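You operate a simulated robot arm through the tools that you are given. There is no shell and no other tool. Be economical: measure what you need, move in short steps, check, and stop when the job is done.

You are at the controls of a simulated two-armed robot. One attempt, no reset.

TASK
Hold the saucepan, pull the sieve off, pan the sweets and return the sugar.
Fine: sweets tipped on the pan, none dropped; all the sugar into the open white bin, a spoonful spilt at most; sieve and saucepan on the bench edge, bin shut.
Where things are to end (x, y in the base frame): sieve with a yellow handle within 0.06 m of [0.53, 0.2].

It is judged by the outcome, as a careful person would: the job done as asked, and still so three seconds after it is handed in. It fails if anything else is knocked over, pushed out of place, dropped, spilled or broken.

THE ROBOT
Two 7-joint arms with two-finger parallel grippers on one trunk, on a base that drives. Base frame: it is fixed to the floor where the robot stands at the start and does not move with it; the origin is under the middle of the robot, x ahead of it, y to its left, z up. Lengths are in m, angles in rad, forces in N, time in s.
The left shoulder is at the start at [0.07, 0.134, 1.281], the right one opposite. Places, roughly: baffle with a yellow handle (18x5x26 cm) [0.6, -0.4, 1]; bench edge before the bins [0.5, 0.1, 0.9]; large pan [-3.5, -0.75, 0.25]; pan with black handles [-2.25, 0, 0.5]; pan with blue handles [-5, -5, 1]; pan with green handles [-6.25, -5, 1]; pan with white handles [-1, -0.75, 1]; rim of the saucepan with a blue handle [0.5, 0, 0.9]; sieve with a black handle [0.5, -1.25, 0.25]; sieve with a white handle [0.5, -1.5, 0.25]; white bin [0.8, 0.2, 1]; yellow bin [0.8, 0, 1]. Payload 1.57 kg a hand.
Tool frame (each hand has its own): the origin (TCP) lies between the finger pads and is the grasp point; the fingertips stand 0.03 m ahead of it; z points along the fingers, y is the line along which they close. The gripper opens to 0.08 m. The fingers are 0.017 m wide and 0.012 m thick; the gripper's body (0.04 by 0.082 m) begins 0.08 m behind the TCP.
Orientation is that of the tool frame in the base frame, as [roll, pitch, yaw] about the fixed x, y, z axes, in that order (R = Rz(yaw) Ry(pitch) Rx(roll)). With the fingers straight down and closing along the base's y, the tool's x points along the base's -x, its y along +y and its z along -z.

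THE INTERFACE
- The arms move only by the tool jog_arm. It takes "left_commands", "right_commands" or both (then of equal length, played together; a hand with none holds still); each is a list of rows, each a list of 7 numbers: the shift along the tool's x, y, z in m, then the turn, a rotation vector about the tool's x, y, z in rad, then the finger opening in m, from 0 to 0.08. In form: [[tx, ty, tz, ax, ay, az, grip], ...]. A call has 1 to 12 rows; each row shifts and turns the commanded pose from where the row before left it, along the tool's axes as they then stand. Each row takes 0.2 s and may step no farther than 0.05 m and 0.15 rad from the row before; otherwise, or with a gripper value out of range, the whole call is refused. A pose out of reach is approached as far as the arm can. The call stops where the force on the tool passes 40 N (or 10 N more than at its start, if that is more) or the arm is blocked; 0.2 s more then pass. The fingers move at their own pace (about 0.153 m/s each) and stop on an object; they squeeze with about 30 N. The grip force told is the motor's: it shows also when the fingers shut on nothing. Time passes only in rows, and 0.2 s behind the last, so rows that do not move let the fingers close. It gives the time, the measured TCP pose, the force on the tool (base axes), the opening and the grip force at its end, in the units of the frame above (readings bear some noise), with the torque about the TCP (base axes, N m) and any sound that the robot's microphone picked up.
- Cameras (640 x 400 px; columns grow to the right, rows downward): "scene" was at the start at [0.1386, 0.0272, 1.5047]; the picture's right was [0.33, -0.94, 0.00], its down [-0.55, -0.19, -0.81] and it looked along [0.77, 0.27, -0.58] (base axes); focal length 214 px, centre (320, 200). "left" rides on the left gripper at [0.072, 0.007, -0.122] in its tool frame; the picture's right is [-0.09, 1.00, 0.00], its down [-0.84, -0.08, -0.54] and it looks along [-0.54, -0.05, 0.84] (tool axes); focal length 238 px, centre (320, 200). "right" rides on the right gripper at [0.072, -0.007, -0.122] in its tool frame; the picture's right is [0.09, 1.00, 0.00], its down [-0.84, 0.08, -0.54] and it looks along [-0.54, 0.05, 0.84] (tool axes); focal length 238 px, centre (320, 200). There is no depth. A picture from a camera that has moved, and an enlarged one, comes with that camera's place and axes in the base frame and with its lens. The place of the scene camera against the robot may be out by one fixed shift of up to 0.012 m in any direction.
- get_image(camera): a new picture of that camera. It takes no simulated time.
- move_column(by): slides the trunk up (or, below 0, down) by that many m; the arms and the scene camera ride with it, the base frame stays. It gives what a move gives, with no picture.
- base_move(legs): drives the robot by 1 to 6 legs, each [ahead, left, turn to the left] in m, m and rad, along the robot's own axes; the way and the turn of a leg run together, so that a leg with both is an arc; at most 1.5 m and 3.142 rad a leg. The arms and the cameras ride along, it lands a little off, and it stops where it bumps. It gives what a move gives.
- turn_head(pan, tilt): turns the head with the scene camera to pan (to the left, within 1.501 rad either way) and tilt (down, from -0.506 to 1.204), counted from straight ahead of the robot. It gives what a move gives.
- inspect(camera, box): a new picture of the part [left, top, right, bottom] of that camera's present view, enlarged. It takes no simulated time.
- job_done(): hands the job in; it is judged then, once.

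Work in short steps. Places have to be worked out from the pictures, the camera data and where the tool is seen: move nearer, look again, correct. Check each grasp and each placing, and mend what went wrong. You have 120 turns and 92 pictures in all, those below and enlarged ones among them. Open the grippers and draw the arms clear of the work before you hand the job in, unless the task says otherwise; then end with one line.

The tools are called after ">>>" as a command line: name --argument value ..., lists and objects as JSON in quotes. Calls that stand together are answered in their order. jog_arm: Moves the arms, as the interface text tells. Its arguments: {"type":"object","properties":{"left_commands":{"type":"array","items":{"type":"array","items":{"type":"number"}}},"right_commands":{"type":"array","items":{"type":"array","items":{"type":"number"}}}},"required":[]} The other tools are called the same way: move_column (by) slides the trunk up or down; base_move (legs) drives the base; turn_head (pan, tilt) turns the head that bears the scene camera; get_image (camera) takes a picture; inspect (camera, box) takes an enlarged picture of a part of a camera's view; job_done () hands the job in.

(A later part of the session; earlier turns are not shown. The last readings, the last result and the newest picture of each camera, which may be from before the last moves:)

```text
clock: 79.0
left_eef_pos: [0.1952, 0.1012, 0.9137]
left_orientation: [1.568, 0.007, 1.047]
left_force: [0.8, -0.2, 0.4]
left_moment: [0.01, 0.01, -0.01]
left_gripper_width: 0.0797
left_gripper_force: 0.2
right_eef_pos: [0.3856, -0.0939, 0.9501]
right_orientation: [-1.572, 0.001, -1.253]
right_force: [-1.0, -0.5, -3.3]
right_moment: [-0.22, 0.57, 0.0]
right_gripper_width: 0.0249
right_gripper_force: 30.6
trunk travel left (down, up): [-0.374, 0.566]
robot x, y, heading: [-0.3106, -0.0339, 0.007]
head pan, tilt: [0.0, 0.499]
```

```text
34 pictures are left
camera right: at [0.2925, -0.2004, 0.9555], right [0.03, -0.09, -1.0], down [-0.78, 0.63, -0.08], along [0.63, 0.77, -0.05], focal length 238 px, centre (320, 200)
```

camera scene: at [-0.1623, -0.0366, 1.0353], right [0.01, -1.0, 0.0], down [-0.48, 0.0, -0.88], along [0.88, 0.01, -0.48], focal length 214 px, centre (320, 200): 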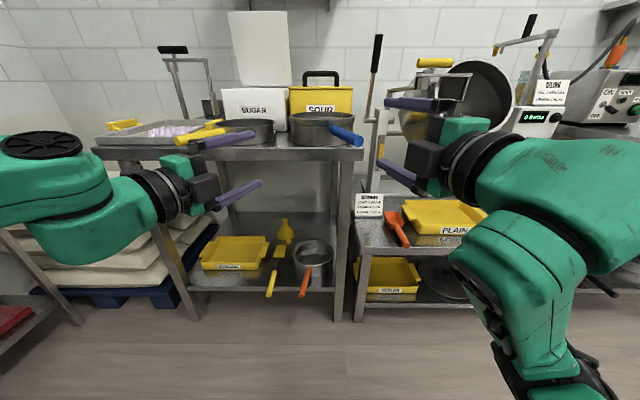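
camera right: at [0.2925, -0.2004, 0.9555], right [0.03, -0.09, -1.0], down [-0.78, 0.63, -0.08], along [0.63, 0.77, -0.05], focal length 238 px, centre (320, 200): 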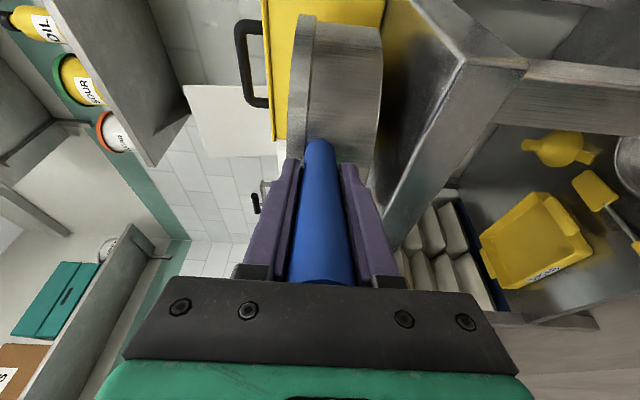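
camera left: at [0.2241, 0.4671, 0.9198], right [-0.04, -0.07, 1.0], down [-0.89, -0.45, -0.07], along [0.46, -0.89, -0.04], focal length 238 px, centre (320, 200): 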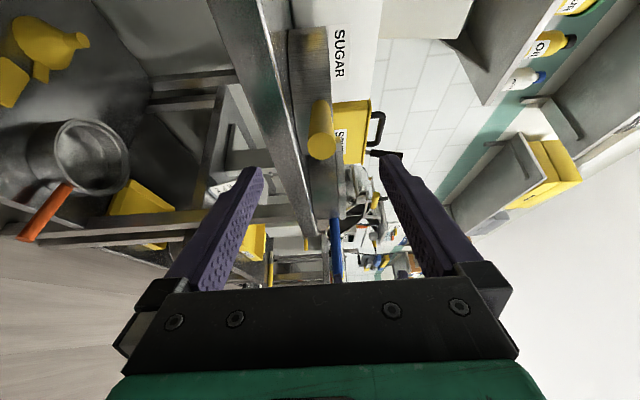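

Saucepan lifted level, light and firm. Raise the trunk 18 cm, then drive left and ahead toward the white bin.

>>> move_column --by 0.18

>>> base_move --legs '[[0, 0.245, 0]]'

>>> turn_head --pan -0.15 --tilt 0.5

>>> get_image --camera "scene"

>>> get_image --camera "left"

```text
clock: 81.0
left_eef_pos: [0.1953, 0.101, 1.0934]
left_orientation: [1.57, 0.007, 1.046]
left_force: [-0.5, 0.7, 0.6]
left_moment: [0.0, -0.01, -0.01]
left_gripper_width: 0.0799
left_gripper_force: 0.0
right_eef_pos: [0.3857, -0.0935, 1.129]
right_orientation: [-1.573, 0.001, -1.253]
right_force: [-0.6, 0.8, -3.7]
right_moment: [-0.2, 0.52, 0.01]
right_gripper_width: 0.0249
right_gripper_force: 30.0
trunk travel left (down, up): [-0.554, 0.386]
robot x, y, heading: [-0.3079, -0.0307, 0.004]
head pan, tilt: [0.0, 0.499]
```

```text
clock: 82.8
left_eef_pos: [0.1942, 0.3461, 1.0932]
left_orientation: [1.57, 0.007, 1.044]
left_force: [-0.8, -0.5, 0.3]
left_moment: [-0.01, -0.02, 0.0]
left_gripper_width: 0.0801
left_gripper_force: 0.0
right_eef_pos: [0.3854, 0.1511, 1.1277]
right_orientation: [-1.572, 0.0, -1.257]
right_force: [0.0, -0.4, -3.6]
right_moment: [-0.17, 0.6, -0.02]
right_gripper_width: 0.025
right_gripper_force: 29.8
trunk travel left (down, up): [-0.554, 0.386]
robot x, y, heading: [-0.3108, 0.2087, -0.0]
head pan, tilt: [0.0, 0.499]
```

```text
clock: 83.5
left_eef_pos: [0.194, 0.3467, 1.095]
left_orientation: [1.57, 0.006, 1.045]
left_force: [-0.5, 0.0, -0.8]
left_moment: [0.01, 0.05, 0.03]
left_gripper_width: 0.0799
left_gripper_force: 0.0
right_eef_pos: [0.3856, 0.1518, 1.1275]
right_orientation: [-1.574, 0.0, -1.256]
right_force: [-0.9, 0.9, -4.9]
right_moment: [-0.19, 0.58, -0.02]
right_gripper_width: 0.0249
right_gripper_force: 30.1
trunk travel left (down, up): [-0.554, 0.386]
robot x, y, heading: [-0.3105, 0.2117, 0.0]
head pan, tilt: [-0.15, 0.499]
```

```text
33 pictures are left
camera scene: at [-0.1632, 0.1968, 1.2152], right [-0.15, -0.99, 0.0], down [-0.47, 0.07, -0.88], along [0.87, -0.13, -0.48], focal length 214 px, centre (320, 200)
```

scene: 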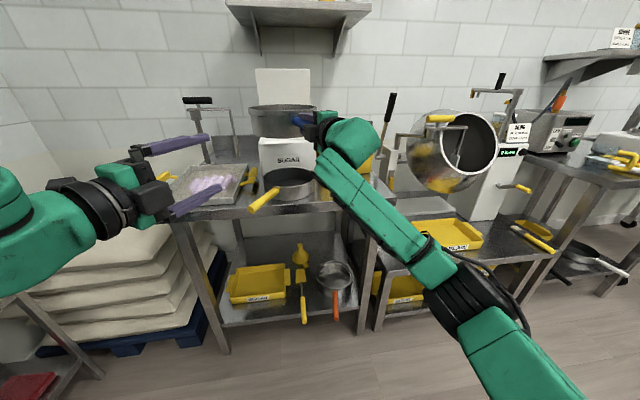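

```text
32 pictures are left
camera left: at [0.1265, 0.4698, 1.0995], right [-0.04, -0.07, 1.0], down [-0.89, -0.45, -0.07], along [0.45, -0.89, -0.04], focal length 238 px, centre (320, 200)
```

left: 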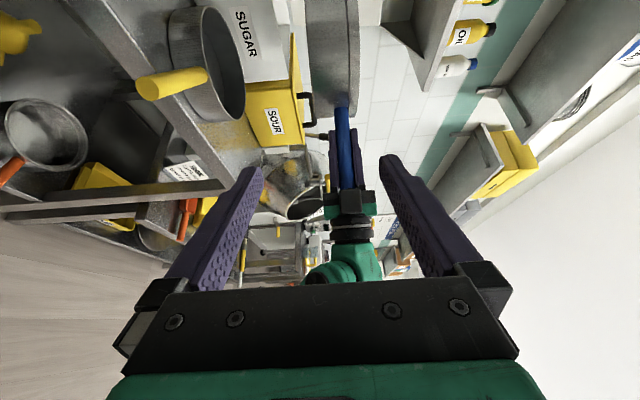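

Pot is at about (0.53, 0.21). Driving 24 cm ahead, over the bin.

>>> base_move --legs '[[0.24, 0, 0]]'

>>> get_image --camera "scene"

>>> get_image --camera "left"

>>> get_image --camera "right"

```text
clock: 85.3
left_eef_pos: [0.4288, 0.3454, 1.0945]
left_orientation: [1.569, 0.007, 1.042]
left_force: [0.2, 0.1, -0.6]
left_moment: [0.0, 0.02, 0.01]
left_gripper_width: 0.0802
left_gripper_force: 0.2
right_eef_pos: [0.62, 0.1506, 1.1281]
right_orientation: [-1.573, 0.0, -1.26]
right_force: [0.2, -0.3, -3.3]
right_moment: [-0.2, 0.56, 0.02]
right_gripper_width: 0.0246
right_gripper_force: 30.2
trunk travel left (down, up): [-0.554, 0.386]
robot x, y, heading: [-0.0752, 0.2094, 0.009]
head pan, tilt: [-0.15, 0.499]
```

```text
31 pictures are left
camera scene: at [0.0715, 0.1971, 1.2152], right [-0.15, -0.99, 0.0], down [-0.47, 0.07, -0.88], along [0.87, -0.13, -0.48], focal length 214 px, centre (320, 200)
```

scene: 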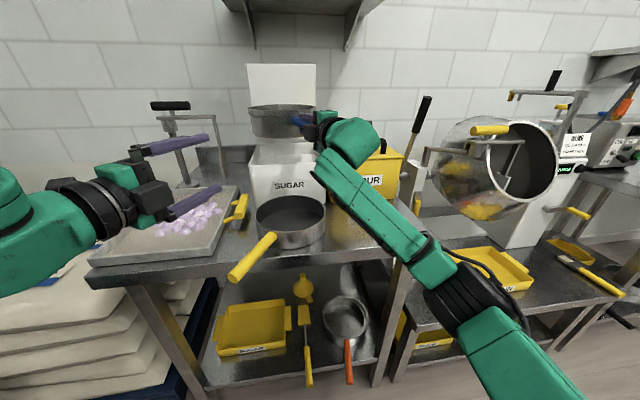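

```text
30 pictures are left
camera left: at [0.3617, 0.4696, 1.0997], right [-0.04, -0.07, 1.0], down [-0.89, -0.45, -0.07], along [0.45, -0.89, -0.04], focal length 238 px, centre (320, 200)
```

left: 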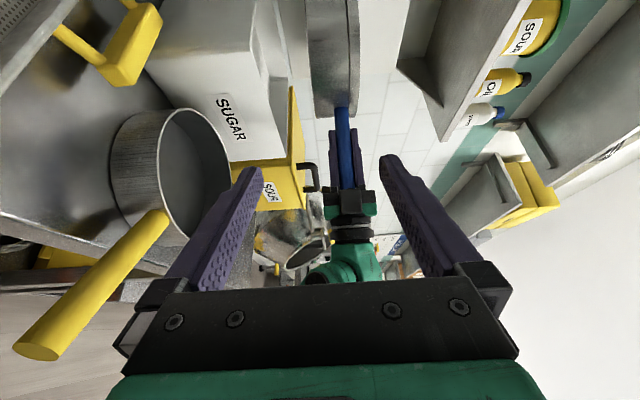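

```text
29 pictures are left
camera right: at [0.5258, 0.0444, 1.1356], right [0.03, -0.09, -1.0], down [-0.77, 0.63, -0.08], along [0.63, 0.77, -0.05], focal length 238 px, centre (320, 200)
```

right: 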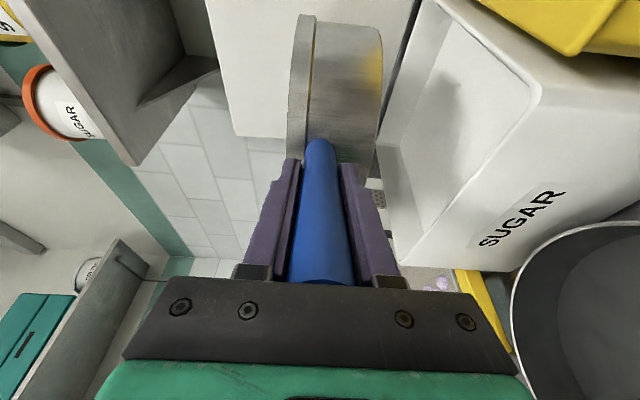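

I can see into the bin: front rim x≈0.676, y≈0.10–0.33. I'll shift the pot 4 cm left so the pouring lip stays well inside, then begin rolling toward the right.

>>> jog_arm --right_commands '[[-0.017, 0, 0.011, 0, 0, 0, 0], [-0.017, 0, 0.011, 0, 0, 0, 0], [0, 0, 0, 0, 0, 0.05, 0], [0, 0, 0, 0, 0, 0.08, 0], [0, 0, 0, 0, 0, 0.08, 0], [0, 0, 0, 0, 0, 0.08, 0], [0, 0, 0, 0, 0, 0.08, 0]]'

>>> inspect --camera "scene" --box '[220, 50, 420, 230]'

>>> get_image --camera "left"

```text
clock: 86.9
left_eef_pos: [0.4295, 0.3457, 1.0945]
left_orientation: [1.569, 0.007, 1.041]
left_force: [0.2, 0.2, -0.7]
left_moment: [0.0, -0.02, 0.01]
left_gripper_width: 0.0801
left_gripper_force: 0.1
right_eef_pos: [0.6288, 0.1896, 1.1274]
right_orientation: [-1.573, 0.37, -1.26]
right_force: [-0.1, -0.5, -4.2]
right_moment: [-0.23, 0.56, -0.02]
right_gripper_width: 0.0249
right_gripper_force: 30.1
trunk travel left (down, up): [-0.554, 0.386]
robot x, y, heading: [-0.0722, 0.2125, 0.002]
head pan, tilt: [-0.15, 0.499]
```

```text
2.22 times, centred on (320, 140) of scene
camera zoom: at [0.0718, 0.1974, 1.2152], right [-0.15, -0.99, 0.0], down [-0.47, 0.07, -0.88], along [0.87, -0.13, -0.48], focal length 477 px, centre (320, 333)
```

zoom: 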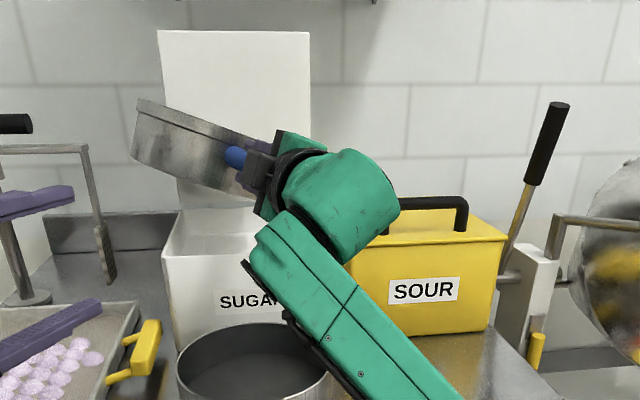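

```text
27 pictures are left
camera left: at [0.3619, 0.4698, 1.0995], right [-0.04, -0.07, 1.0], down [-0.89, -0.45, -0.07], along [0.45, -0.89, -0.04], focal length 238 px, centre (320, 200)
```

left: 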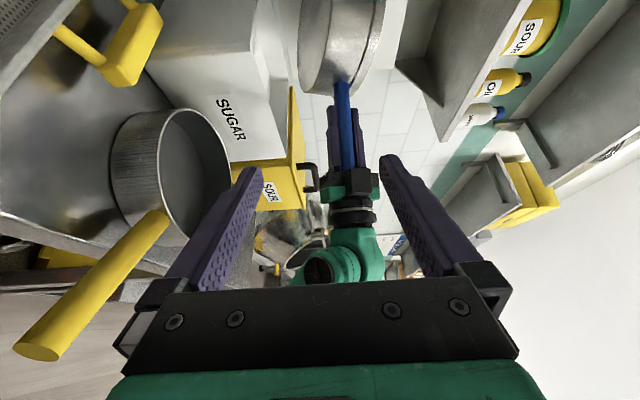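

Tilted ~21°, pot centre near y 0.245; the lip will be over y 0.15–0.22, within the bin (0.09–0.31). Rolling on slowly.

>>> jog_arm --right_commands '[[0, 0, 0, 0, 0, 0.06, 0], [0, 0, 0, 0, 0, 0.06, 0], [0, 0, 0, 0, 0, 0.06, 0], [0, 0, 0, 0, 0, 0.06, 0], [0, 0, 0, 0, 0, 0.06, 0], [0, 0, 0, 0, 0, 0.06, 0], [0, 0, 0, 0, 0, 0.06, 0]]'

>>> inspect --camera "scene" --box '[220, 50, 420, 230]'

>>> get_image --camera "right"

```text
clock: 88.5
left_eef_pos: [0.43, 0.3454, 1.092]
left_orientation: [1.569, 0.007, 1.043]
left_force: [0.5, -0.7, -0.9]
left_moment: [0.0, -0.02, 0.0]
left_gripper_width: 0.0798
left_gripper_force: 0.2
right_eef_pos: [0.6297, 0.1902, 1.1284]
right_orientation: [-1.574, 0.791, -1.262]
right_force: [0.0, -0.1, -4.2]
right_moment: [-0.24, 0.57, 0.0]
right_gripper_width: 0.0249
right_gripper_force: 29.8
trunk travel left (down, up): [-0.554, 0.386]
robot x, y, heading: [-0.0746, 0.2123, 0.004]
head pan, tilt: [-0.15, 0.499]
```

```text
2.22 times, centred on (320, 140) of scene
camera zoom: at [0.0717, 0.1972, 1.2152], right [-0.15, -0.99, 0.0], down [-0.47, 0.07, -0.88], along [0.87, -0.13, -0.48], focal length 477 px, centre (320, 333)
```

zoom: 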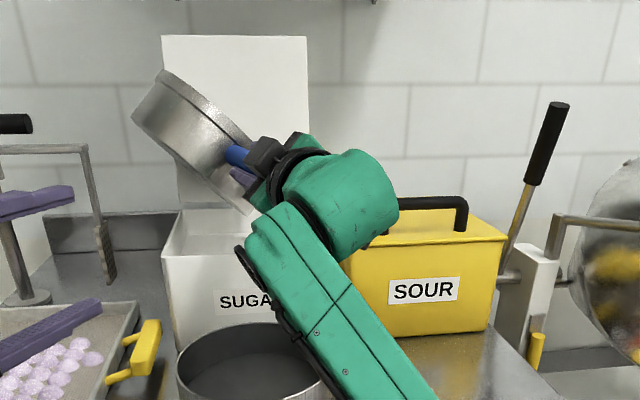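

```text
25 pictures are left
camera right: at [0.531, 0.0992, 1.0825], right [-0.2, 0.61, -0.77], down [-0.71, 0.45, 0.54], along [0.67, 0.65, 0.35], focal length 238 px, centre (320, 200)
```

right: 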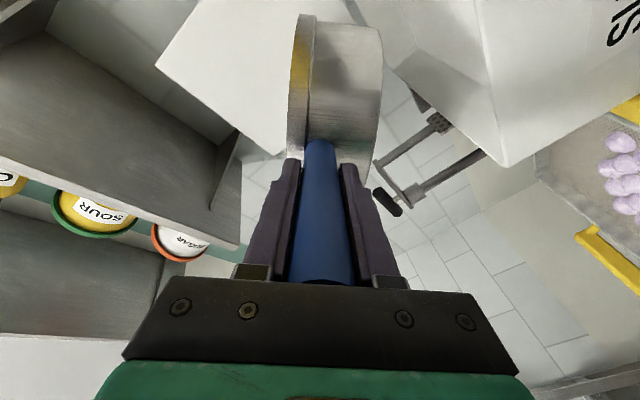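

The lid seems to have leaned back slightly, so the pot's far rim may be near it. I'll draw the pot back 2 cm along the handle and go on rolling.

>>> jog_arm --right_commands '[[0, 0, -0.01, 0, 0, 0, 0], [0, 0, -0.01, 0, 0, 0, 0], [0, 0, 0, 0, 0, 0.06, 0], [0, 0, 0, 0, 0, 0.06, 0], [0, 0, 0, 0, 0, 0.06, 0], [0, 0, 0, 0, 0, 0.06, 0], [0, 0, 0, 0, 0, 0.06, 0], [0, 0, 0, 0, 0, 0.06, 0]]'

>>> inspect --camera "scene" --box '[220, 50, 420, 230]'

```text
clock: 90.3
left_eef_pos: [0.4301, 0.3468, 1.0939]
left_orientation: [1.569, 0.009, 1.041]
left_force: [-0.9, 0.6, -1.3]
left_moment: [0.01, 0.02, 0.02]
left_gripper_width: 0.0802
left_gripper_force: 0.0
right_eef_pos: [0.6107, 0.1843, 1.1276]
right_orientation: [-1.578, 1.152, -1.266]
right_force: [-0.4, 0.1, -4.1]
right_moment: [-0.25, 0.6, 0.02]
right_gripper_width: 0.0249
right_gripper_force: 30.2
trunk travel left (down, up): [-0.554, 0.386]
robot x, y, heading: [-0.0784, 0.2124, 0.003]
head pan, tilt: [-0.15, 0.499]
```

```text
2.22 times, centred on (320, 140) of scene
camera zoom: at [0.0717, 0.1972, 1.2152], right [-0.15, -0.99, 0.0], down [-0.47, 0.07, -0.88], along [0.87, -0.13, -0.48], focal length 477 px, centre (320, 333)
```

zoom: 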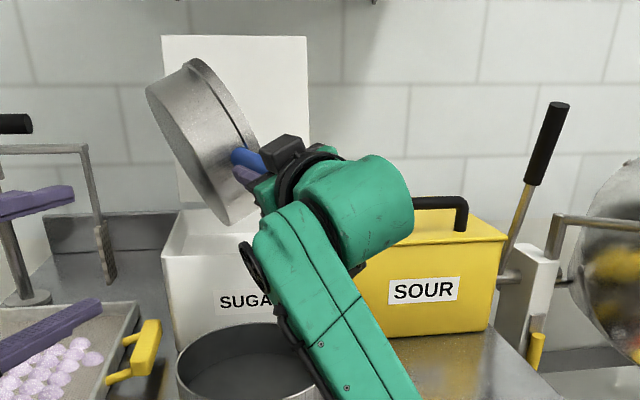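

At 66°. Continuing past 100°.

>>> jog_arm --right_commands '[[0, 0, 0, 0, 0, 0.06, 0], [0, 0, 0, 0, 0, 0.06, 0], [0, 0, 0, 0, 0, 0.06, 0], [0, 0, 0, 0, 0, 0.06, 0], [0, 0, 0, 0, 0, 0.06, 0], [0, 0, 0, 0, 0, 0.06, 0], [0, 0, 0, 0, 0, 0.06, 0], [0, 0, 0, 0, 0, 0.06, 0], [0, 0, 0, 0, 0, 0.06, 0], [0, 0, 0, 0, 0, 0.06, 0]]'

>>> inspect --camera "scene" --box '[220, 50, 420, 230]'

>>> get_image --camera "left"

```text
clock: 92.5
left_eef_pos: [0.4286, 0.3474, 1.0942]
left_orientation: [1.569, 0.008, 1.042]
left_force: [1.0, 0.2, -0.1]
left_moment: [-0.01, 0.0, 0.0]
left_gripper_width: 0.0799
left_gripper_force: 0.1
right_eef_pos: [0.6103, 0.1842, 1.1286]
right_orientation: [1.586, 1.389, 1.899]
right_force: [-0.4, 0.2, -3.6]
right_moment: [-0.24, 0.53, -0.01]
right_gripper_width: 0.0248
right_gripper_force: 30.3
trunk travel left (down, up): [-0.554, 0.386]
robot x, y, heading: [-0.0786, 0.2126, 0.001]
head pan, tilt: [-0.15, 0.499]
```

```text
2.22 times, centred on (320, 140) of scene
camera zoom: at [0.0716, 0.1973, 1.2152], right [-0.15, -0.99, 0.0], down [-0.47, 0.07, -0.88], along [0.87, -0.13, -0.48], focal length 477 px, centre (320, 333)
```

zoom: 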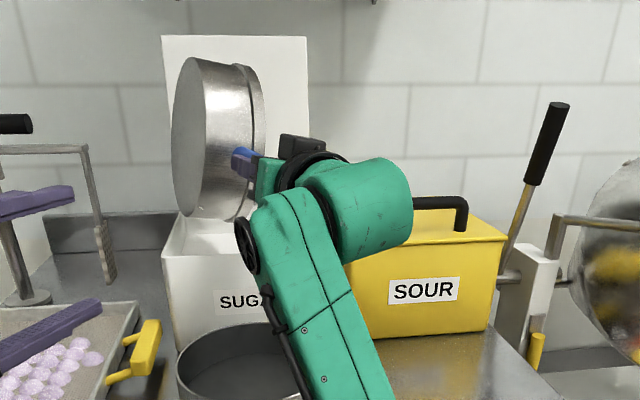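

```text
22 pictures are left
camera left: at [0.3618, 0.4698, 1.0996], right [-0.04, -0.07, 1.0], down [-0.89, -0.45, -0.07], along [0.45, -0.89, -0.04], focal length 238 px, centre (320, 200)
```

left: 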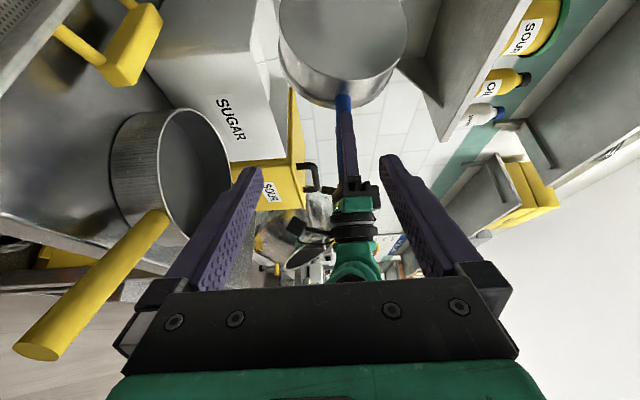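

About 100° now, and the pot is over the opening. Going to 125° and dwelling so the last sugar runs out.

>>> jog_arm --right_commands '[[0, 0, 0, 0, 0, 0.07, 0], [0, 0, 0, 0, 0, 0.07, 0], [0, 0, 0, 0, 0, 0.07, 0], [0, 0, 0, 0, 0, 0.07, 0], [0, 0, 0, 0, 0, 0.07, 0], [0, 0, 0, 0, 0, 0.07, 0], [0, 0, 0, 0, 0, 0, 0], [0, 0, 0, 0, 0, 0, 0], [0, 0, 0, 0, 0, 0, 0], [0, 0, 0, 0, 0, 0, 0], [0, 0, 0, 0, 0, 0, 0], [0, 0, 0, 0, 0, 0, 0]]'

>>> jog_arm --right_commands '[[0, 0, 0, 0, 0, -0.14, 0], [0, 0, 0, 0, 0, -0.14, 0], [0, 0, 0, 0, 0, -0.14, 0], [0, 0, 0, 0, 0, -0.14, 0], [0, 0, 0, 0, 0, -0.14, 0], [0, 0, 0, 0, 0, -0.14, 0], [0, 0, 0, 0, 0, -0.14, 0], [0, 0, 0, 0, 0, -0.14, 0], [0, 0, 0, 0, 0, -0.14, 0], [0, 0, 0, 0, 0, -0.14, 0]]'

>>> inspect --camera "scene" --box '[220, 50, 420, 230]'

```text
clock: 95.1
left_eef_pos: [0.4284, 0.3455, 1.0935]
left_orientation: [1.568, 0.007, 1.041]
left_force: [-0.4, -0.6, 0.8]
left_moment: [0.02, -0.01, -0.03]
left_gripper_width: 0.0801
left_gripper_force: 0.2
right_eef_pos: [0.61, 0.1841, 1.1281]
right_orientation: [1.576, 0.972, 1.889]
right_force: [0.1, 0.5, -3.2]
right_moment: [-0.23, 0.51, 0.0]
right_gripper_width: 0.0248
right_gripper_force: 30.7
trunk travel left (down, up): [-0.554, 0.386]
robot x, y, heading: [-0.0737, 0.2132, 0.002]
head pan, tilt: [-0.15, 0.499]
```

```text
clock: 97.3
left_eef_pos: [0.4297, 0.3468, 1.0935]
left_orientation: [1.568, 0.006, 1.043]
left_force: [-0.2, 0.4, 0.6]
left_moment: [0.0, 0.02, 0.0]
left_gripper_width: 0.0798
left_gripper_force: 0.1
right_eef_pos: [0.61, 0.184, 1.1295]
right_orientation: [-1.575, 0.77, -1.259]
right_force: [-0.5, 0.0, -4.0]
right_moment: [-0.18, 0.46, -0.01]
right_gripper_width: 0.0249
right_gripper_force: 29.4
trunk travel left (down, up): [-0.554, 0.386]
robot x, y, heading: [-0.0734, 0.2147, -0.002]
head pan, tilt: [-0.15, 0.499]
```

```text
2.22 times, centred on (320, 140) of scene
camera zoom: at [0.0716, 0.1969, 1.2152], right [-0.15, -0.99, 0.0], down [-0.47, 0.07, -0.88], along [0.87, -0.13, -0.48], focal length 477 px, centre (320, 333)
```

zoom: 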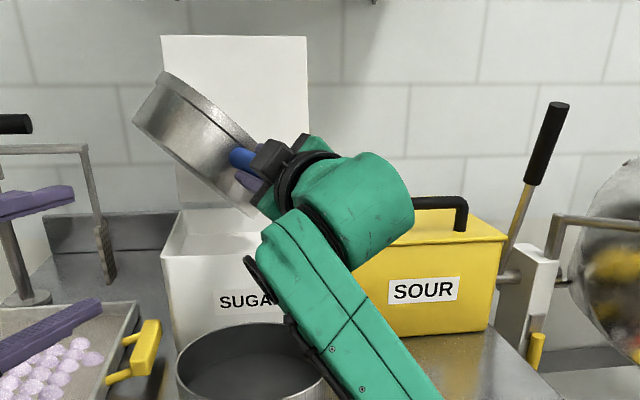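

Rolling level and driving back out over the bench, then right to the saucepan's old spot.

>>> jog_arm --right_commands '[[0, 0, 0, 0, 0, -0.128, 0], [0, 0, 0, 0, 0, -0.128, 0], [0, 0, 0, 0, 0, -0.128, 0], [0, 0, 0, 0, 0, -0.128, 0], [0, 0, 0, 0, 0, -0.129, 0], [0, 0, 0, 0, 0, -0.129, 0]]'

>>> base_move --legs '[[-0.22, 0, 0], [0, -0.28, 0]]'

>>> get_image --camera "scene"

>>> get_image --camera "right"

```text
clock: 98.7
left_eef_pos: [0.4294, 0.3453, 1.0945]
left_orientation: [1.57, 0.007, 1.042]
left_force: [0.6, -0.2, -0.3]
left_moment: [0.01, -0.02, -0.02]
left_gripper_width: 0.0799
left_gripper_force: 0.0
right_eef_pos: [0.6099, 0.1841, 1.1281]
right_orientation: [-1.572, 0.0, -1.256]
right_force: [-0.1, -0.6, -3.0]
right_moment: [-0.16, 0.5, 0.01]
right_gripper_width: 0.0248
right_gripper_force: 30.2
trunk travel left (down, up): [-0.554, 0.386]
robot x, y, heading: [-0.075, 0.2113, 0.003]
head pan, tilt: [-0.15, 0.499]
```

```text
clock: 101.9
left_eef_pos: [0.2089, 0.0646, 1.0949]
left_orientation: [1.568, 0.007, 1.042]
left_force: [0.3, -0.3, 1.3]
left_moment: [0.0, -0.03, 0.0]
left_gripper_width: 0.0801
left_gripper_force: 0.1
right_eef_pos: [0.39, -0.0981, 1.1296]
right_orientation: [-1.571, 0.002, -1.255]
right_force: [0.5, 1.1, -3.7]
right_moment: [-0.16, 0.46, -0.03]
right_gripper_width: 0.0248
right_gripper_force: 30.2
trunk travel left (down, up): [-0.554, 0.386]
robot x, y, heading: [-0.294, -0.0678, 0.004]
head pan, tilt: [-0.15, 0.499]
```

```text
20 pictures are left
camera scene: at [-0.1482, -0.0844, 1.2152], right [-0.15, -0.99, 0.0], down [-0.47, 0.07, -0.88], along [0.87, -0.13, -0.48], focal length 214 px, centre (320, 200)
```

scene: 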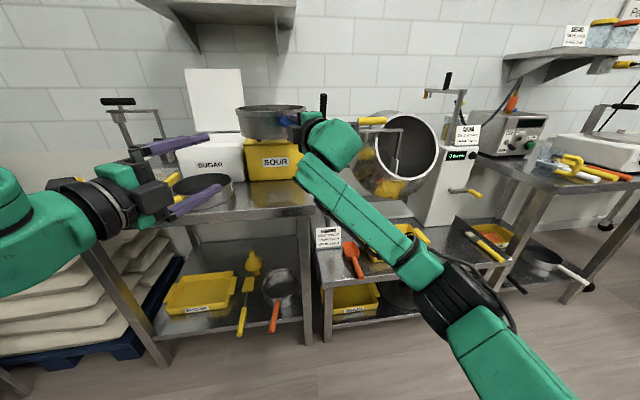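

```text
19 pictures are left
camera right: at [0.2971, -0.2038, 1.1353], right [0.03, -0.09, -1.0], down [-0.77, 0.63, -0.07], along [0.63, 0.77, -0.05], focal length 238 px, centre (320, 200)
```

right: 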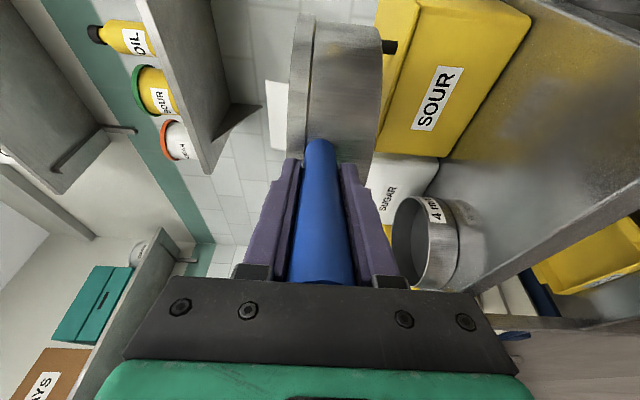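

Positioned above its old spot and clear of the sieve. Lowering 19 cm.

>>> move_column --by -0.19

>>> jog_arm --right_commands '[[0, 0.005, 0, 0, 0, 0, 0], [0, 0.005, 0, 0, 0, 0, 0], [0, 0.004, 0, 0, 0, 0, 0]]'

```text
clock: 104.0
left_eef_pos: [0.2091, 0.065, 0.9039]
left_orientation: [1.568, 0.007, 1.042]
left_force: [0.1, 0.1, -0.4]
left_moment: [-0.01, -0.01, -0.02]
left_gripper_width: 0.08
left_gripper_force: 0.1
right_eef_pos: [0.3912, -0.0968, 0.938]
right_orientation: [-1.573, 0.002, -1.257]
right_force: [-0.9, 0.5, -4.1]
right_moment: [-0.2, 0.48, -0.01]
right_gripper_width: 0.0248
right_gripper_force: 29.7
trunk travel left (down, up): [-0.364, 0.576]
robot x, y, heading: [-0.2965, -0.0716, 0.001]
head pan, tilt: [-0.15, 0.499]
```

```text
clock: 104.8
left_eef_pos: [0.2084, 0.0649, 0.9038]
left_orientation: [1.569, 0.007, 1.04]
left_force: [0.1, 0.4, -0.3]
left_moment: [0.01, -0.02, 0.0]
left_gripper_width: 0.0798
left_gripper_force: 0.1
right_eef_pos: [0.3903, -0.0986, 0.9262]
right_orientation: [-1.571, 0.001, -1.258]
right_force: [0.6, -0.7, -0.9]
right_moment: [0.26, 0.06, -0.1]
right_gripper_width: 0.0249
right_gripper_force: 29.7
trunk travel left (down, up): [-0.364, 0.576]
robot x, y, heading: [-0.2961, -0.0655, -0.001]
head pan, tilt: [-0.15, 0.499]
```

Touching now. A touch lower, then release and back out.

>>> jog_arm --right_commands '[[0, 0.002, 0, 0, 0, 0, 0], [0, 0, 0, 0, 0, 0, 0.03], [0, 0, 0, 0, 0, 0, 0.08], [0, 0, 0, 0, 0, 0, 0.08], [0, 0, -0.03, 0, 0, 0, 0.08], [0, 0, -0.04, 0, 0, 0, 0.08], [0, 0, -0.04, 0, 0, 0, 0.08], [0, 0, -0.03, 0, 0, 0, 0.08]]'

>>> get_image --camera "right"

```text
clock: 106.6
left_eef_pos: [0.2093, 0.0647, 0.9046]
left_orientation: [1.57, 0.007, 1.042]
left_force: [0.2, -0.6, -0.2]
left_moment: [0.0, -0.02, 0.0]
left_gripper_width: 0.08
left_gripper_force: 0.0
right_eef_pos: [0.2535, -0.1442, 0.9251]
right_orientation: [-1.571, 0.003, -1.257]
right_force: [0.3, 0.5, 0.8]
right_moment: [-0.01, 0.04, 0.0]
right_gripper_width: 0.08
right_gripper_force: 0.0
trunk travel left (down, up): [-0.364, 0.576]
robot x, y, heading: [-0.2956, -0.0684, 0.002]
head pan, tilt: [-0.15, 0.499]
```

```text
18 pictures are left
camera right: at [0.1605, -0.2493, 0.9307], right [0.03, -0.09, -1.0], down [-0.77, 0.63, -0.08], along [0.63, 0.77, -0.05], focal length 238 px, centre (320, 200)
```

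right: 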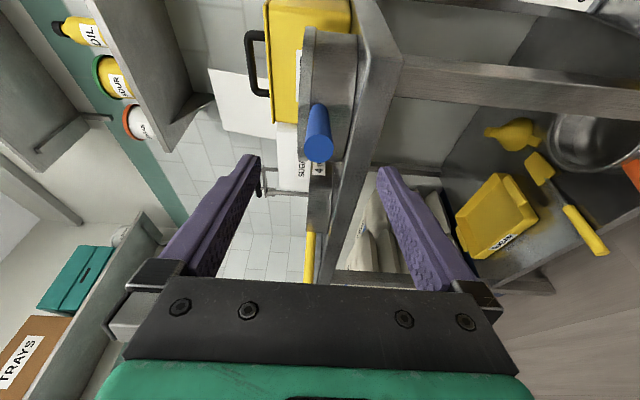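

Saucepan is down. Backing up slightly and raising the trunk for a look into saucepan, sieve and bin, and at the lid.

>>> base_move --legs '[[-0.05, 0.1, 0]]'

>>> move_column --by 0.4

>>> turn_head --pan 0.15 --tilt 0.55

>>> inspect --camera "scene" --box '[200, 80, 440, 300]'

```text
clock: 107.8
left_eef_pos: [0.1566, 0.166, 0.9044]
left_orientation: [1.567, 0.008, 1.045]
left_force: [-0.5, -0.4, -1.0]
left_moment: [-0.02, 0.01, -0.01]
left_gripper_width: 0.0798
left_gripper_force: 0.0
right_eef_pos: [0.2041, -0.0414, 0.9232]
right_orientation: [-1.573, 0.0, -1.258]
right_force: [0.2, 0.1, -0.4]
right_moment: [-0.03, 0.01, -0.01]
right_gripper_width: 0.08
right_gripper_force: 0.0
trunk travel left (down, up): [-0.364, 0.576]
robot x, y, heading: [-0.346, 0.0305, 0.003]
head pan, tilt: [-0.15, 0.499]
```

```text
clock: 111.6
left_eef_pos: [0.1578, 0.1649, 1.304]
left_orientation: [1.57, 0.006, 1.043]
left_force: [0.1, -0.6, -0.8]
left_moment: [0.0, 0.02, -0.01]
left_gripper_width: 0.08
left_gripper_force: 0.0
right_eef_pos: [0.2044, -0.0422, 1.3224]
right_orientation: [-1.573, 0.001, -1.257]
right_force: [-0.2, 0.1, -0.2]
right_moment: [-0.02, 0.0, 0.02]
right_gripper_width: 0.0799
right_gripper_force: 0.0
trunk travel left (down, up): [-0.764, 0.176]
robot x, y, heading: [-0.3478, 0.0306, 0.004]
head pan, tilt: [-0.15, 0.499]
```

```text
clock: 112.4
left_eef_pos: [0.1594, 0.1652, 1.3042]
left_orientation: [1.569, 0.006, 1.044]
left_force: [-0.1, 0.2, -0.6]
left_moment: [0.01, -0.02, 0.01]
left_gripper_width: 0.08
left_gripper_force: 0.0
right_eef_pos: [0.2046, -0.0417, 1.3236]
right_orientation: [-1.572, 0.002, -1.255]
right_force: [-0.6, 1.1, -0.3]
right_moment: [-0.01, 0.02, 0.0]
right_gripper_width: 0.08
right_gripper_force: 0.1
trunk travel left (down, up): [-0.764, 0.176]
robot x, y, heading: [-0.3419, 0.0286, 0.005]
head pan, tilt: [0.15, 0.55]
```

```text
1.82 times, centred on (320, 190) of scene
camera zoom: at [-0.2006, 0.0428, 1.4208], right [0.15, -0.99, 0.0], down [-0.52, -0.08, -0.85], along [0.84, 0.13, -0.52], focal length 390 px, centre (320, 218)
```

zoom: 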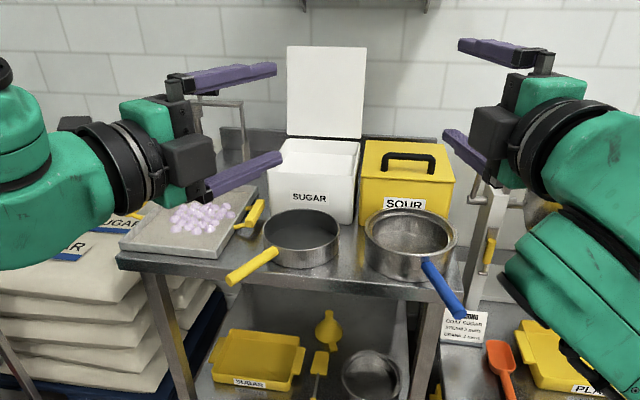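

The saucepan and sieve are empty, no spill shows on the bench, and everything stands in place. Remaining: the bin lid, standing open with its top edge near (0.935, 0.09–0.31, 1.265). I'll straddle its top edge with the right hand and swing it down, so first I pitch that hand 40° downward, pointing straight ahead.

>>> jog_arm --right_commands '[[0, 0, 0, 0, 0.104, 0, 0.08], [0, 0, 0, 0, 0.104, 0, 0.08], [0, 0, 0, 0, 0.104, 0, 0.08], [0, 0, 0, -0.14, 0, 0, 0.08], [0, 0, 0, -0.14, 0, 0, 0.08], [0, 0, 0, -0.14, 0, 0, 0.08], [0, 0, 0, -0.14, 0, 0, 0.08], [0, 0, 0, -0.14, 0, 0, 0.08]]' --left_commands '[[0, 0, -0.02, 0, 0, 0, 0.08], [0, 0, -0.02, 0, 0, 0, 0.08], [0, 0, 0, 0, 0, 0, 0.08], [0, 0, 0, 0, 0, 0, 0.08], [0, 0, 0, 0, 0, 0, 0.08], [0, 0, 0, 0, 0, 0, 0.08], [0, 0, 0, 0, 0, 0, 0.08], [0, 0, 0, 0, 0, 0, 0.08]]'

>>> base_move --legs '[[0, 0.23, 0]]'

```text
clock: 114.2
left_eef_pos: [0.1241, 0.1857, 1.3038]
left_orientation: [1.568, 0.007, 1.043]
left_force: [-0.3, -0.4, 0.7]
left_moment: [0.04, -0.04, 0.05]
left_gripper_width: 0.0801
left_gripper_force: 0.1
right_eef_pos: [0.2029, -0.0432, 1.3236]
right_orientation: [-2.275, 0.002, -1.567]
right_force: [0.6, -0.7, 0.5]
right_moment: [-0.01, 0.02, 0.01]
right_gripper_width: 0.0802
right_gripper_force: 0.0
trunk travel left (down, up): [-0.764, 0.176]
robot x, y, heading: [-0.3419, 0.0325, 0.005]
head pan, tilt: [0.15, 0.55]
```

```text
clock: 116.0
left_eef_pos: [0.1227, 0.4175, 1.3058]
left_orientation: [1.568, 0.004, 1.046]
left_force: [-0.4, 0.5, -0.5]
left_moment: [0.01, 0.02, 0.03]
left_gripper_width: 0.0802
left_gripper_force: 0.0
right_eef_pos: [0.2035, 0.1898, 1.3236]
right_orientation: [-2.271, 0.005, -1.565]
right_force: [0.8, 0.7, -0.7]
right_moment: [0.02, 0.0, 0.0]
right_gripper_width: 0.08
right_gripper_force: 0.2
trunk travel left (down, up): [-0.764, 0.176]
robot x, y, heading: [-0.3481, 0.265, 0.005]
head pan, tilt: [0.15, 0.55]
```

Reached y 0.19. Driving 0.4 m ahead with the hand well above the bin, then checking lid and shelf.

>>> base_move --legs '[[0.4, 0, 0]]'

>>> turn_head --pan 0.0 --tilt 0.35

>>> get_image --camera "scene"

>>> get_image --camera "right"

```text
clock: 118.5
left_eef_pos: [0.5206, 0.4232, 1.3061]
left_orientation: [1.567, 0.008, 1.047]
left_force: [0.1, -0.5, -0.1]
left_moment: [0.0, 0.02, -0.01]
left_gripper_width: 0.08
left_gripper_force: 0.1
right_eef_pos: [0.6012, 0.1958, 1.3234]
right_orientation: [-2.27, 0.002, -1.566]
right_force: [-1.0, 0.6, 0.3]
right_moment: [0.0, 0.04, 0.01]
right_gripper_width: 0.08
right_gripper_force: 0.1
trunk travel left (down, up): [-0.764, 0.176]
robot x, y, heading: [0.0523, 0.2669, 0.005]
head pan, tilt: [0.15, 0.55]
```

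```text
clock: 119.2
left_eef_pos: [0.523, 0.4236, 1.3047]
left_orientation: [1.569, 0.007, 1.049]
left_force: [0.2, 0.8, -1.6]
left_moment: [-0.03, -0.03, -0.03]
left_gripper_width: 0.0801
left_gripper_force: 0.0
right_eef_pos: [0.6043, 0.1957, 1.3242]
right_orientation: [-2.272, 0.002, -1.565]
right_force: [0.0, 0.7, 0.0]
right_moment: [-0.02, 0.01, 0.01]
right_gripper_width: 0.0802
right_gripper_force: 0.0
trunk travel left (down, up): [-0.764, 0.176]
robot x, y, heading: [0.0541, 0.2682, 0.008]
head pan, tilt: [0.0, 0.351]
```

```text
16 pictures are left
camera scene: at [0.2022, 0.2655, 1.4389], right [0.01, -1.0, 0.0], down [-0.34, 0.0, -0.94], along [0.94, 0.01, -0.34], focal length 214 px, centre (320, 200)
```

scene: 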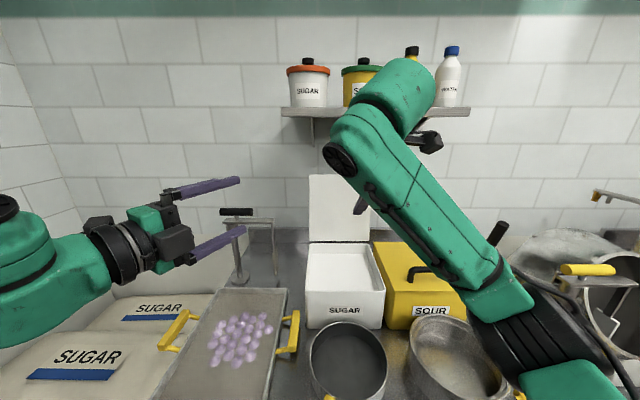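

```text
15 pictures are left
camera right: at [0.5154, 0.1224, 1.4072], right [-0.64, -0.09, -0.76], down [-0.47, 0.83, 0.29], along [0.61, 0.54, -0.58], focal length 238 px, centre (320, 200)
```

right: 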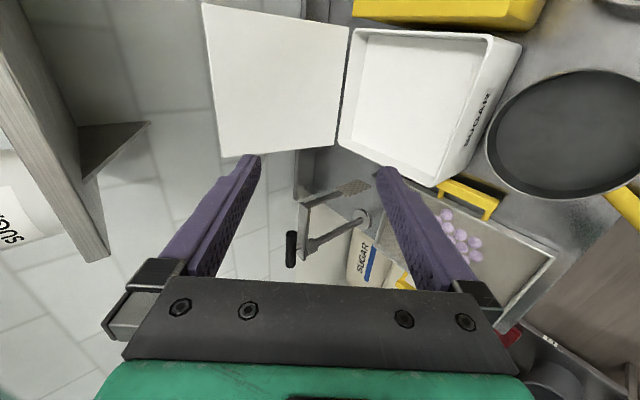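

Clear view: sugar is in the bin, the lid's top edge is at about (0.95, y, 1.26), leaning back 15° with its hinge near (0.89, 1.015), and the shelf is well above. I'll raise the trunk, pitch the hand to 55°, creep 5 cm nearer and go to a point above the lid's edge.

>>> move_column --by 0.12

>>> base_move --legs '[[0.05, 0, 0]]'

>>> jog_arm --right_commands '[[0, 0, 0, -0.13, 0, 0, 0.08], [0, 0, 0, -0.13, 0, 0, 0.08], [0, -0.0244, 0.038, 0, 0, 0, 0.08], [0, -0.0244, 0.038, 0, 0, 0, 0.08], [0, -0.0244, 0.038, 0, 0, 0, 0.08], [0, -0.0244, 0.038, 0, 0, 0, 0.08], [0, -0.0244, 0.038, 0, 0, 0, 0.08]]'

>>> get_image --camera "right"

```text
clock: 120.7
left_eef_pos: [0.5225, 0.4232, 1.4251]
left_orientation: [1.57, 0.007, 1.045]
left_force: [0.2, -0.4, -1.2]
left_moment: [0.0, -0.01, 0.02]
left_gripper_width: 0.0803
left_gripper_force: 0.1
right_eef_pos: [0.6024, 0.1952, 1.4438]
right_orientation: [-2.272, 0.0, -1.567]
right_force: [-0.1, -0.1, -0.1]
right_moment: [0.02, 0.01, 0.0]
right_gripper_width: 0.0802
right_gripper_force: 0.0
trunk travel left (down, up): [-0.884, 0.056]
robot x, y, heading: [0.0531, 0.2676, 0.007]
head pan, tilt: [0.0, 0.351]
```

```text
clock: 121.6
left_eef_pos: [0.558, 0.4233, 1.4294]
left_orientation: [1.56, 0.0, 1.047]
left_force: [-0.9, 0.4, 0.7]
left_moment: [0.03, 0.04, 0.01]
left_gripper_width: 0.0799
left_gripper_force: 0.0
right_eef_pos: [0.6394, 0.1962, 1.4488]
right_orientation: [-2.263, 0.001, -1.563]
right_force: [-0.4, 0.2, 1.0]
right_moment: [-0.03, -0.03, 0.02]
right_gripper_width: 0.0799
right_gripper_force: 0.0
trunk travel left (down, up): [-0.884, 0.056]
robot x, y, heading: [0.0995, 0.2674, 0.007]
head pan, tilt: [0.0, 0.351]
```

```text
clock: 123.2
left_eef_pos: [0.5727, 0.4227, 1.4245]
left_orientation: [1.57, 0.007, 1.048]
left_force: [0.5, -1.1, 0.1]
left_moment: [0.04, 0.02, -0.01]
left_gripper_width: 0.0799
left_gripper_force: 0.1
right_eef_pos: [0.7708, 0.1935, 1.3785]
right_orientation: [-2.534, 0.001, -1.566]
right_force: [0.0, 0.2, -1.1]
right_moment: [-0.02, 0.01, 0.05]
right_gripper_width: 0.0799
right_gripper_force: 0.0
right hand out of reach, approached as far as the arm can: row 5, 6, 7
trunk travel left (down, up): [-0.884, 0.056]
robot x, y, heading: [0.0992, 0.2673, 0.007]
head pan, tilt: [0.0, 0.351]
```

```text
14 pictures are left
camera right: at [0.7072, 0.121, 1.4817], right [-0.82, -0.1, -0.57], down [-0.38, 0.83, 0.4], along [0.44, 0.54, -0.72], focal length 238 px, centre (320, 200)
```

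right: 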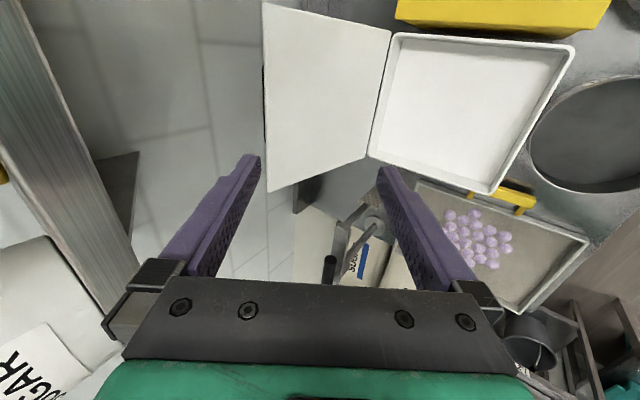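

Out of reach at 55°. A flatter 40° pitch reaches farther. The base front is still about 10 cm off the bench, so I'll move 5 cm nearer, raise the trunk a bit, and re-approach.

>>> base_move --legs '[[0.05, 0, 0]]'

>>> move_column --by 0.05

>>> jog_arm --right_commands '[[0, 0, 0, 0.13, 0, 0, 0.08], [0, 0, 0, 0.133, 0, 0, 0.08], [0, 0, 0, 0, 0, 0, 0.08]]'

```text
clock: 124.2
left_eef_pos: [0.6072, 0.4227, 1.4295]
left_orientation: [1.562, 0.001, 1.047]
left_force: [-0.5, -0.4, -0.6]
left_moment: [0.04, 0.04, 0.05]
left_gripper_width: 0.0802
left_gripper_force: 0.1
right_eef_pos: [0.8066, 0.1946, 1.3848]
right_orientation: [-2.523, 0.004, -1.565]
right_force: [-0.8, -0.5, 0.1]
right_moment: [0.0, -0.06, -0.01]
right_gripper_width: 0.0799
right_gripper_force: 0.0
trunk travel left (down, up): [-0.884, 0.056]
robot x, y, heading: [0.1544, 0.2695, 0.007]
head pan, tilt: [0.0, 0.351]
```

```text
clock: 125.1
left_eef_pos: [0.6145, 0.4217, 1.4764]
left_orientation: [1.567, 0.004, 1.047]
left_force: [0.3, 0.6, -0.5]
left_moment: [0.0, -0.02, 0.01]
left_gripper_width: 0.08
left_gripper_force: 0.1
right_eef_pos: [0.8129, 0.1932, 1.4312]
right_orientation: [-2.53, 0.0, -1.566]
right_force: [-17.3, -0.3, -18.0]
right_moment: [0.16, 0.2, -0.14]
right_gripper_width: 0.058
right_gripper_force: 0.2
trunk travel left (down, up): [-0.934, 0.006]
robot x, y, heading: [0.1557, 0.271, 0.009]
head pan, tilt: [0.0, 0.351]
```

```text
clock: 125.9
left_eef_pos: [0.6154, 0.422, 1.4776]
left_orientation: [1.565, 0.002, 1.046]
left_force: [0.3, 0.2, -0.2]
left_moment: [-0.02, 0.01, 0.01]
left_gripper_width: 0.0801
left_gripper_force: 0.1
right_eef_pos: [0.8129, 0.1922, 1.432]
right_orientation: [-2.529, 0.001, -1.565]
right_force: [-16.6, -0.3, -17.4]
right_moment: [0.11, 0.15, -0.14]
right_gripper_width: 0.0581
right_gripper_force: 0.1
right hand out of reach, approached as far as the arm can: row 1, 2
trunk travel left (down, up): [-0.934, 0.006]
robot x, y, heading: [0.1514, 0.2682, 0.011]
head pan, tilt: [0.0, 0.351]
```

The right hand's upper finger is pressing against the wall shelf (17 N). Lowering the trunk at once, then checking.

>>> move_column --by -0.08

>>> get_image --camera "scene"

>>> get_image --camera "right"

```text
clock: 127.0
left_eef_pos: [0.6185, 0.4247, 1.3956]
left_orientation: [1.568, 0.005, 1.045]
left_force: [0.1, 0.4, 0.6]
left_moment: [0.01, 0.02, 0.01]
left_gripper_width: 0.08
left_gripper_force: 0.1
right_eef_pos: [0.8172, 0.1951, 1.3505]
right_orientation: [-2.529, 0.003, -1.566]
right_force: [0.3, -1.1, 0.3]
right_moment: [0.0, 0.01, 0.01]
right_gripper_width: 0.0798
right_gripper_force: 0.1
trunk travel left (down, up): [-0.854, 0.086]
robot x, y, heading: [0.1529, 0.2638, 0.009]
head pan, tilt: [0.0, 0.351]
```

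```text
13 pictures are left
camera scene: at [0.2991, 0.2661, 1.5291], right [0.01, -1.0, 0.0], down [-0.34, 0.0, -0.94], along [0.94, 0.01, -0.34], focal length 214 px, centre (320, 200)
```

scene: 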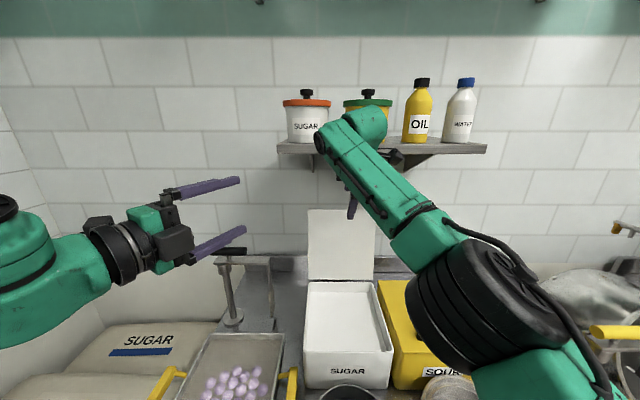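

```text
12 pictures are left
camera right: at [0.7541, 0.1216, 1.4536], right [-0.81, -0.1, -0.57], down [-0.38, 0.83, 0.4], along [0.44, 0.54, -0.72], focal length 238 px, centre (320, 200)
```

right: 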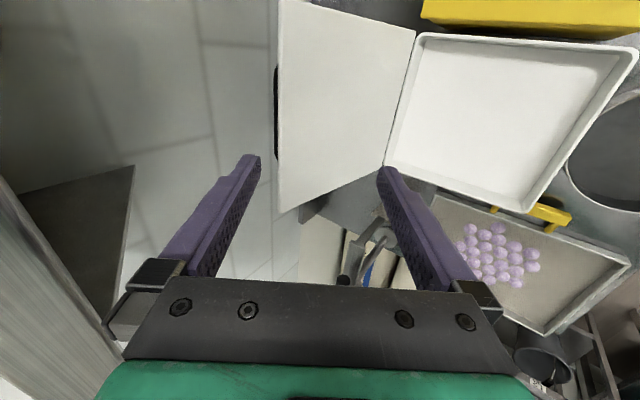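

Shelf and jars are undisturbed. Now flatten the hand to 40° at this lower height and move up to just short of the lid's edge.

>>> jog_arm --right_commands '[[0, 0, 0, 0.13, 0, 0, 0.08], [0, 0, 0, 0.13, 0, 0, 0.08], [0, 0, 0.024, 0, 0, 0, 0.08], [0, 0, 0.023, 0, 0, 0, 0.08]]'

>>> get_image --camera "right"

```text
clock: 128.1
left_eef_pos: [0.6223, 0.4235, 1.3949]
left_orientation: [1.57, 0.006, 1.044]
left_force: [-0.5, 0.0, 0.6]
left_moment: [-0.01, 0.01, 0.02]
left_gripper_width: 0.0802
left_gripper_force: 0.1
right_eef_pos: [0.8562, 0.195, 1.3196]
right_orientation: [-2.27, -0.001, -1.566]
right_force: [0.1, -0.2, -0.2]
right_moment: [-0.02, -0.03, 0.03]
right_gripper_width: 0.0799
right_gripper_force: 0.0
trunk travel left (down, up): [-0.854, 0.086]
robot x, y, heading: [0.1497, 0.2668, 0.011]
head pan, tilt: [0.0, 0.351]
```

```text
11 pictures are left
camera right: at [0.7683, 0.1222, 1.403], right [-0.64, -0.09, -0.76], down [-0.47, 0.83, 0.29], along [0.61, 0.54, -0.58], focal length 238 px, centre (320, 200)
```

right: 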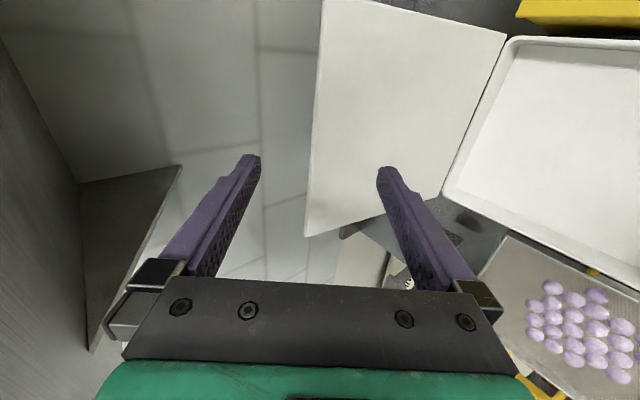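

The lid's edge lies centred between the fingers, about 11 cm ahead. Advancing along the fingers to straddle it.

>>> jog_arm --right_commands '[[0, 0.005, 0.03, 0, 0, 0, 0.08], [0, 0.003, 0.03, 0, 0, 0, 0.08], [0, 0, 0.025, 0, 0, 0, 0.08], [0, 0, 0.01, 0, 0, 0, 0.08]]'

>>> get_image --camera "right"

```text
clock: 129.1
left_eef_pos: [0.6198, 0.4239, 1.3947]
left_orientation: [1.569, 0.006, 1.045]
left_force: [0.0, 0.6, -0.5]
left_moment: [0.01, 0.03, 0.01]
left_gripper_width: 0.0799
left_gripper_force: 0.0
right_eef_pos: [0.9066, 0.1921, 1.2485]
right_orientation: [-2.268, 0.003, -1.566]
right_force: [-0.6, 0.2, -0.6]
right_moment: [0.02, 0.04, 0.01]
right_gripper_width: 0.0801
right_gripper_force: 0.0
right hand out of reach, approached as far as the arm can: row 3
trunk travel left (down, up): [-0.854, 0.086]
robot x, y, heading: [0.1551, 0.2645, 0.006]
head pan, tilt: [0.0, 0.351]
```

```text
10 pictures are left
camera right: at [0.817, 0.1185, 1.332], right [-0.64, -0.09, -0.76], down [-0.47, 0.83, 0.29], along [0.61, 0.54, -0.58], focal length 238 px, centre (320, 200)
```

right: 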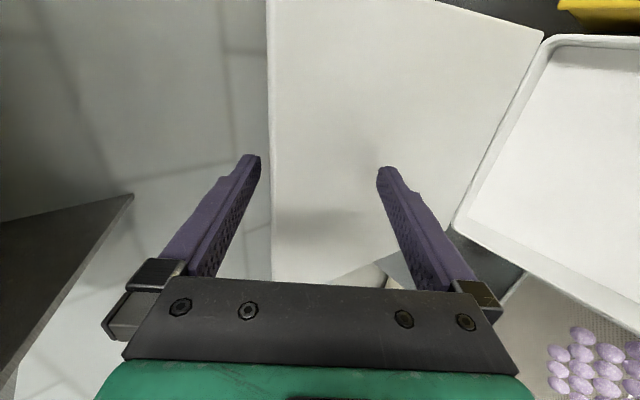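

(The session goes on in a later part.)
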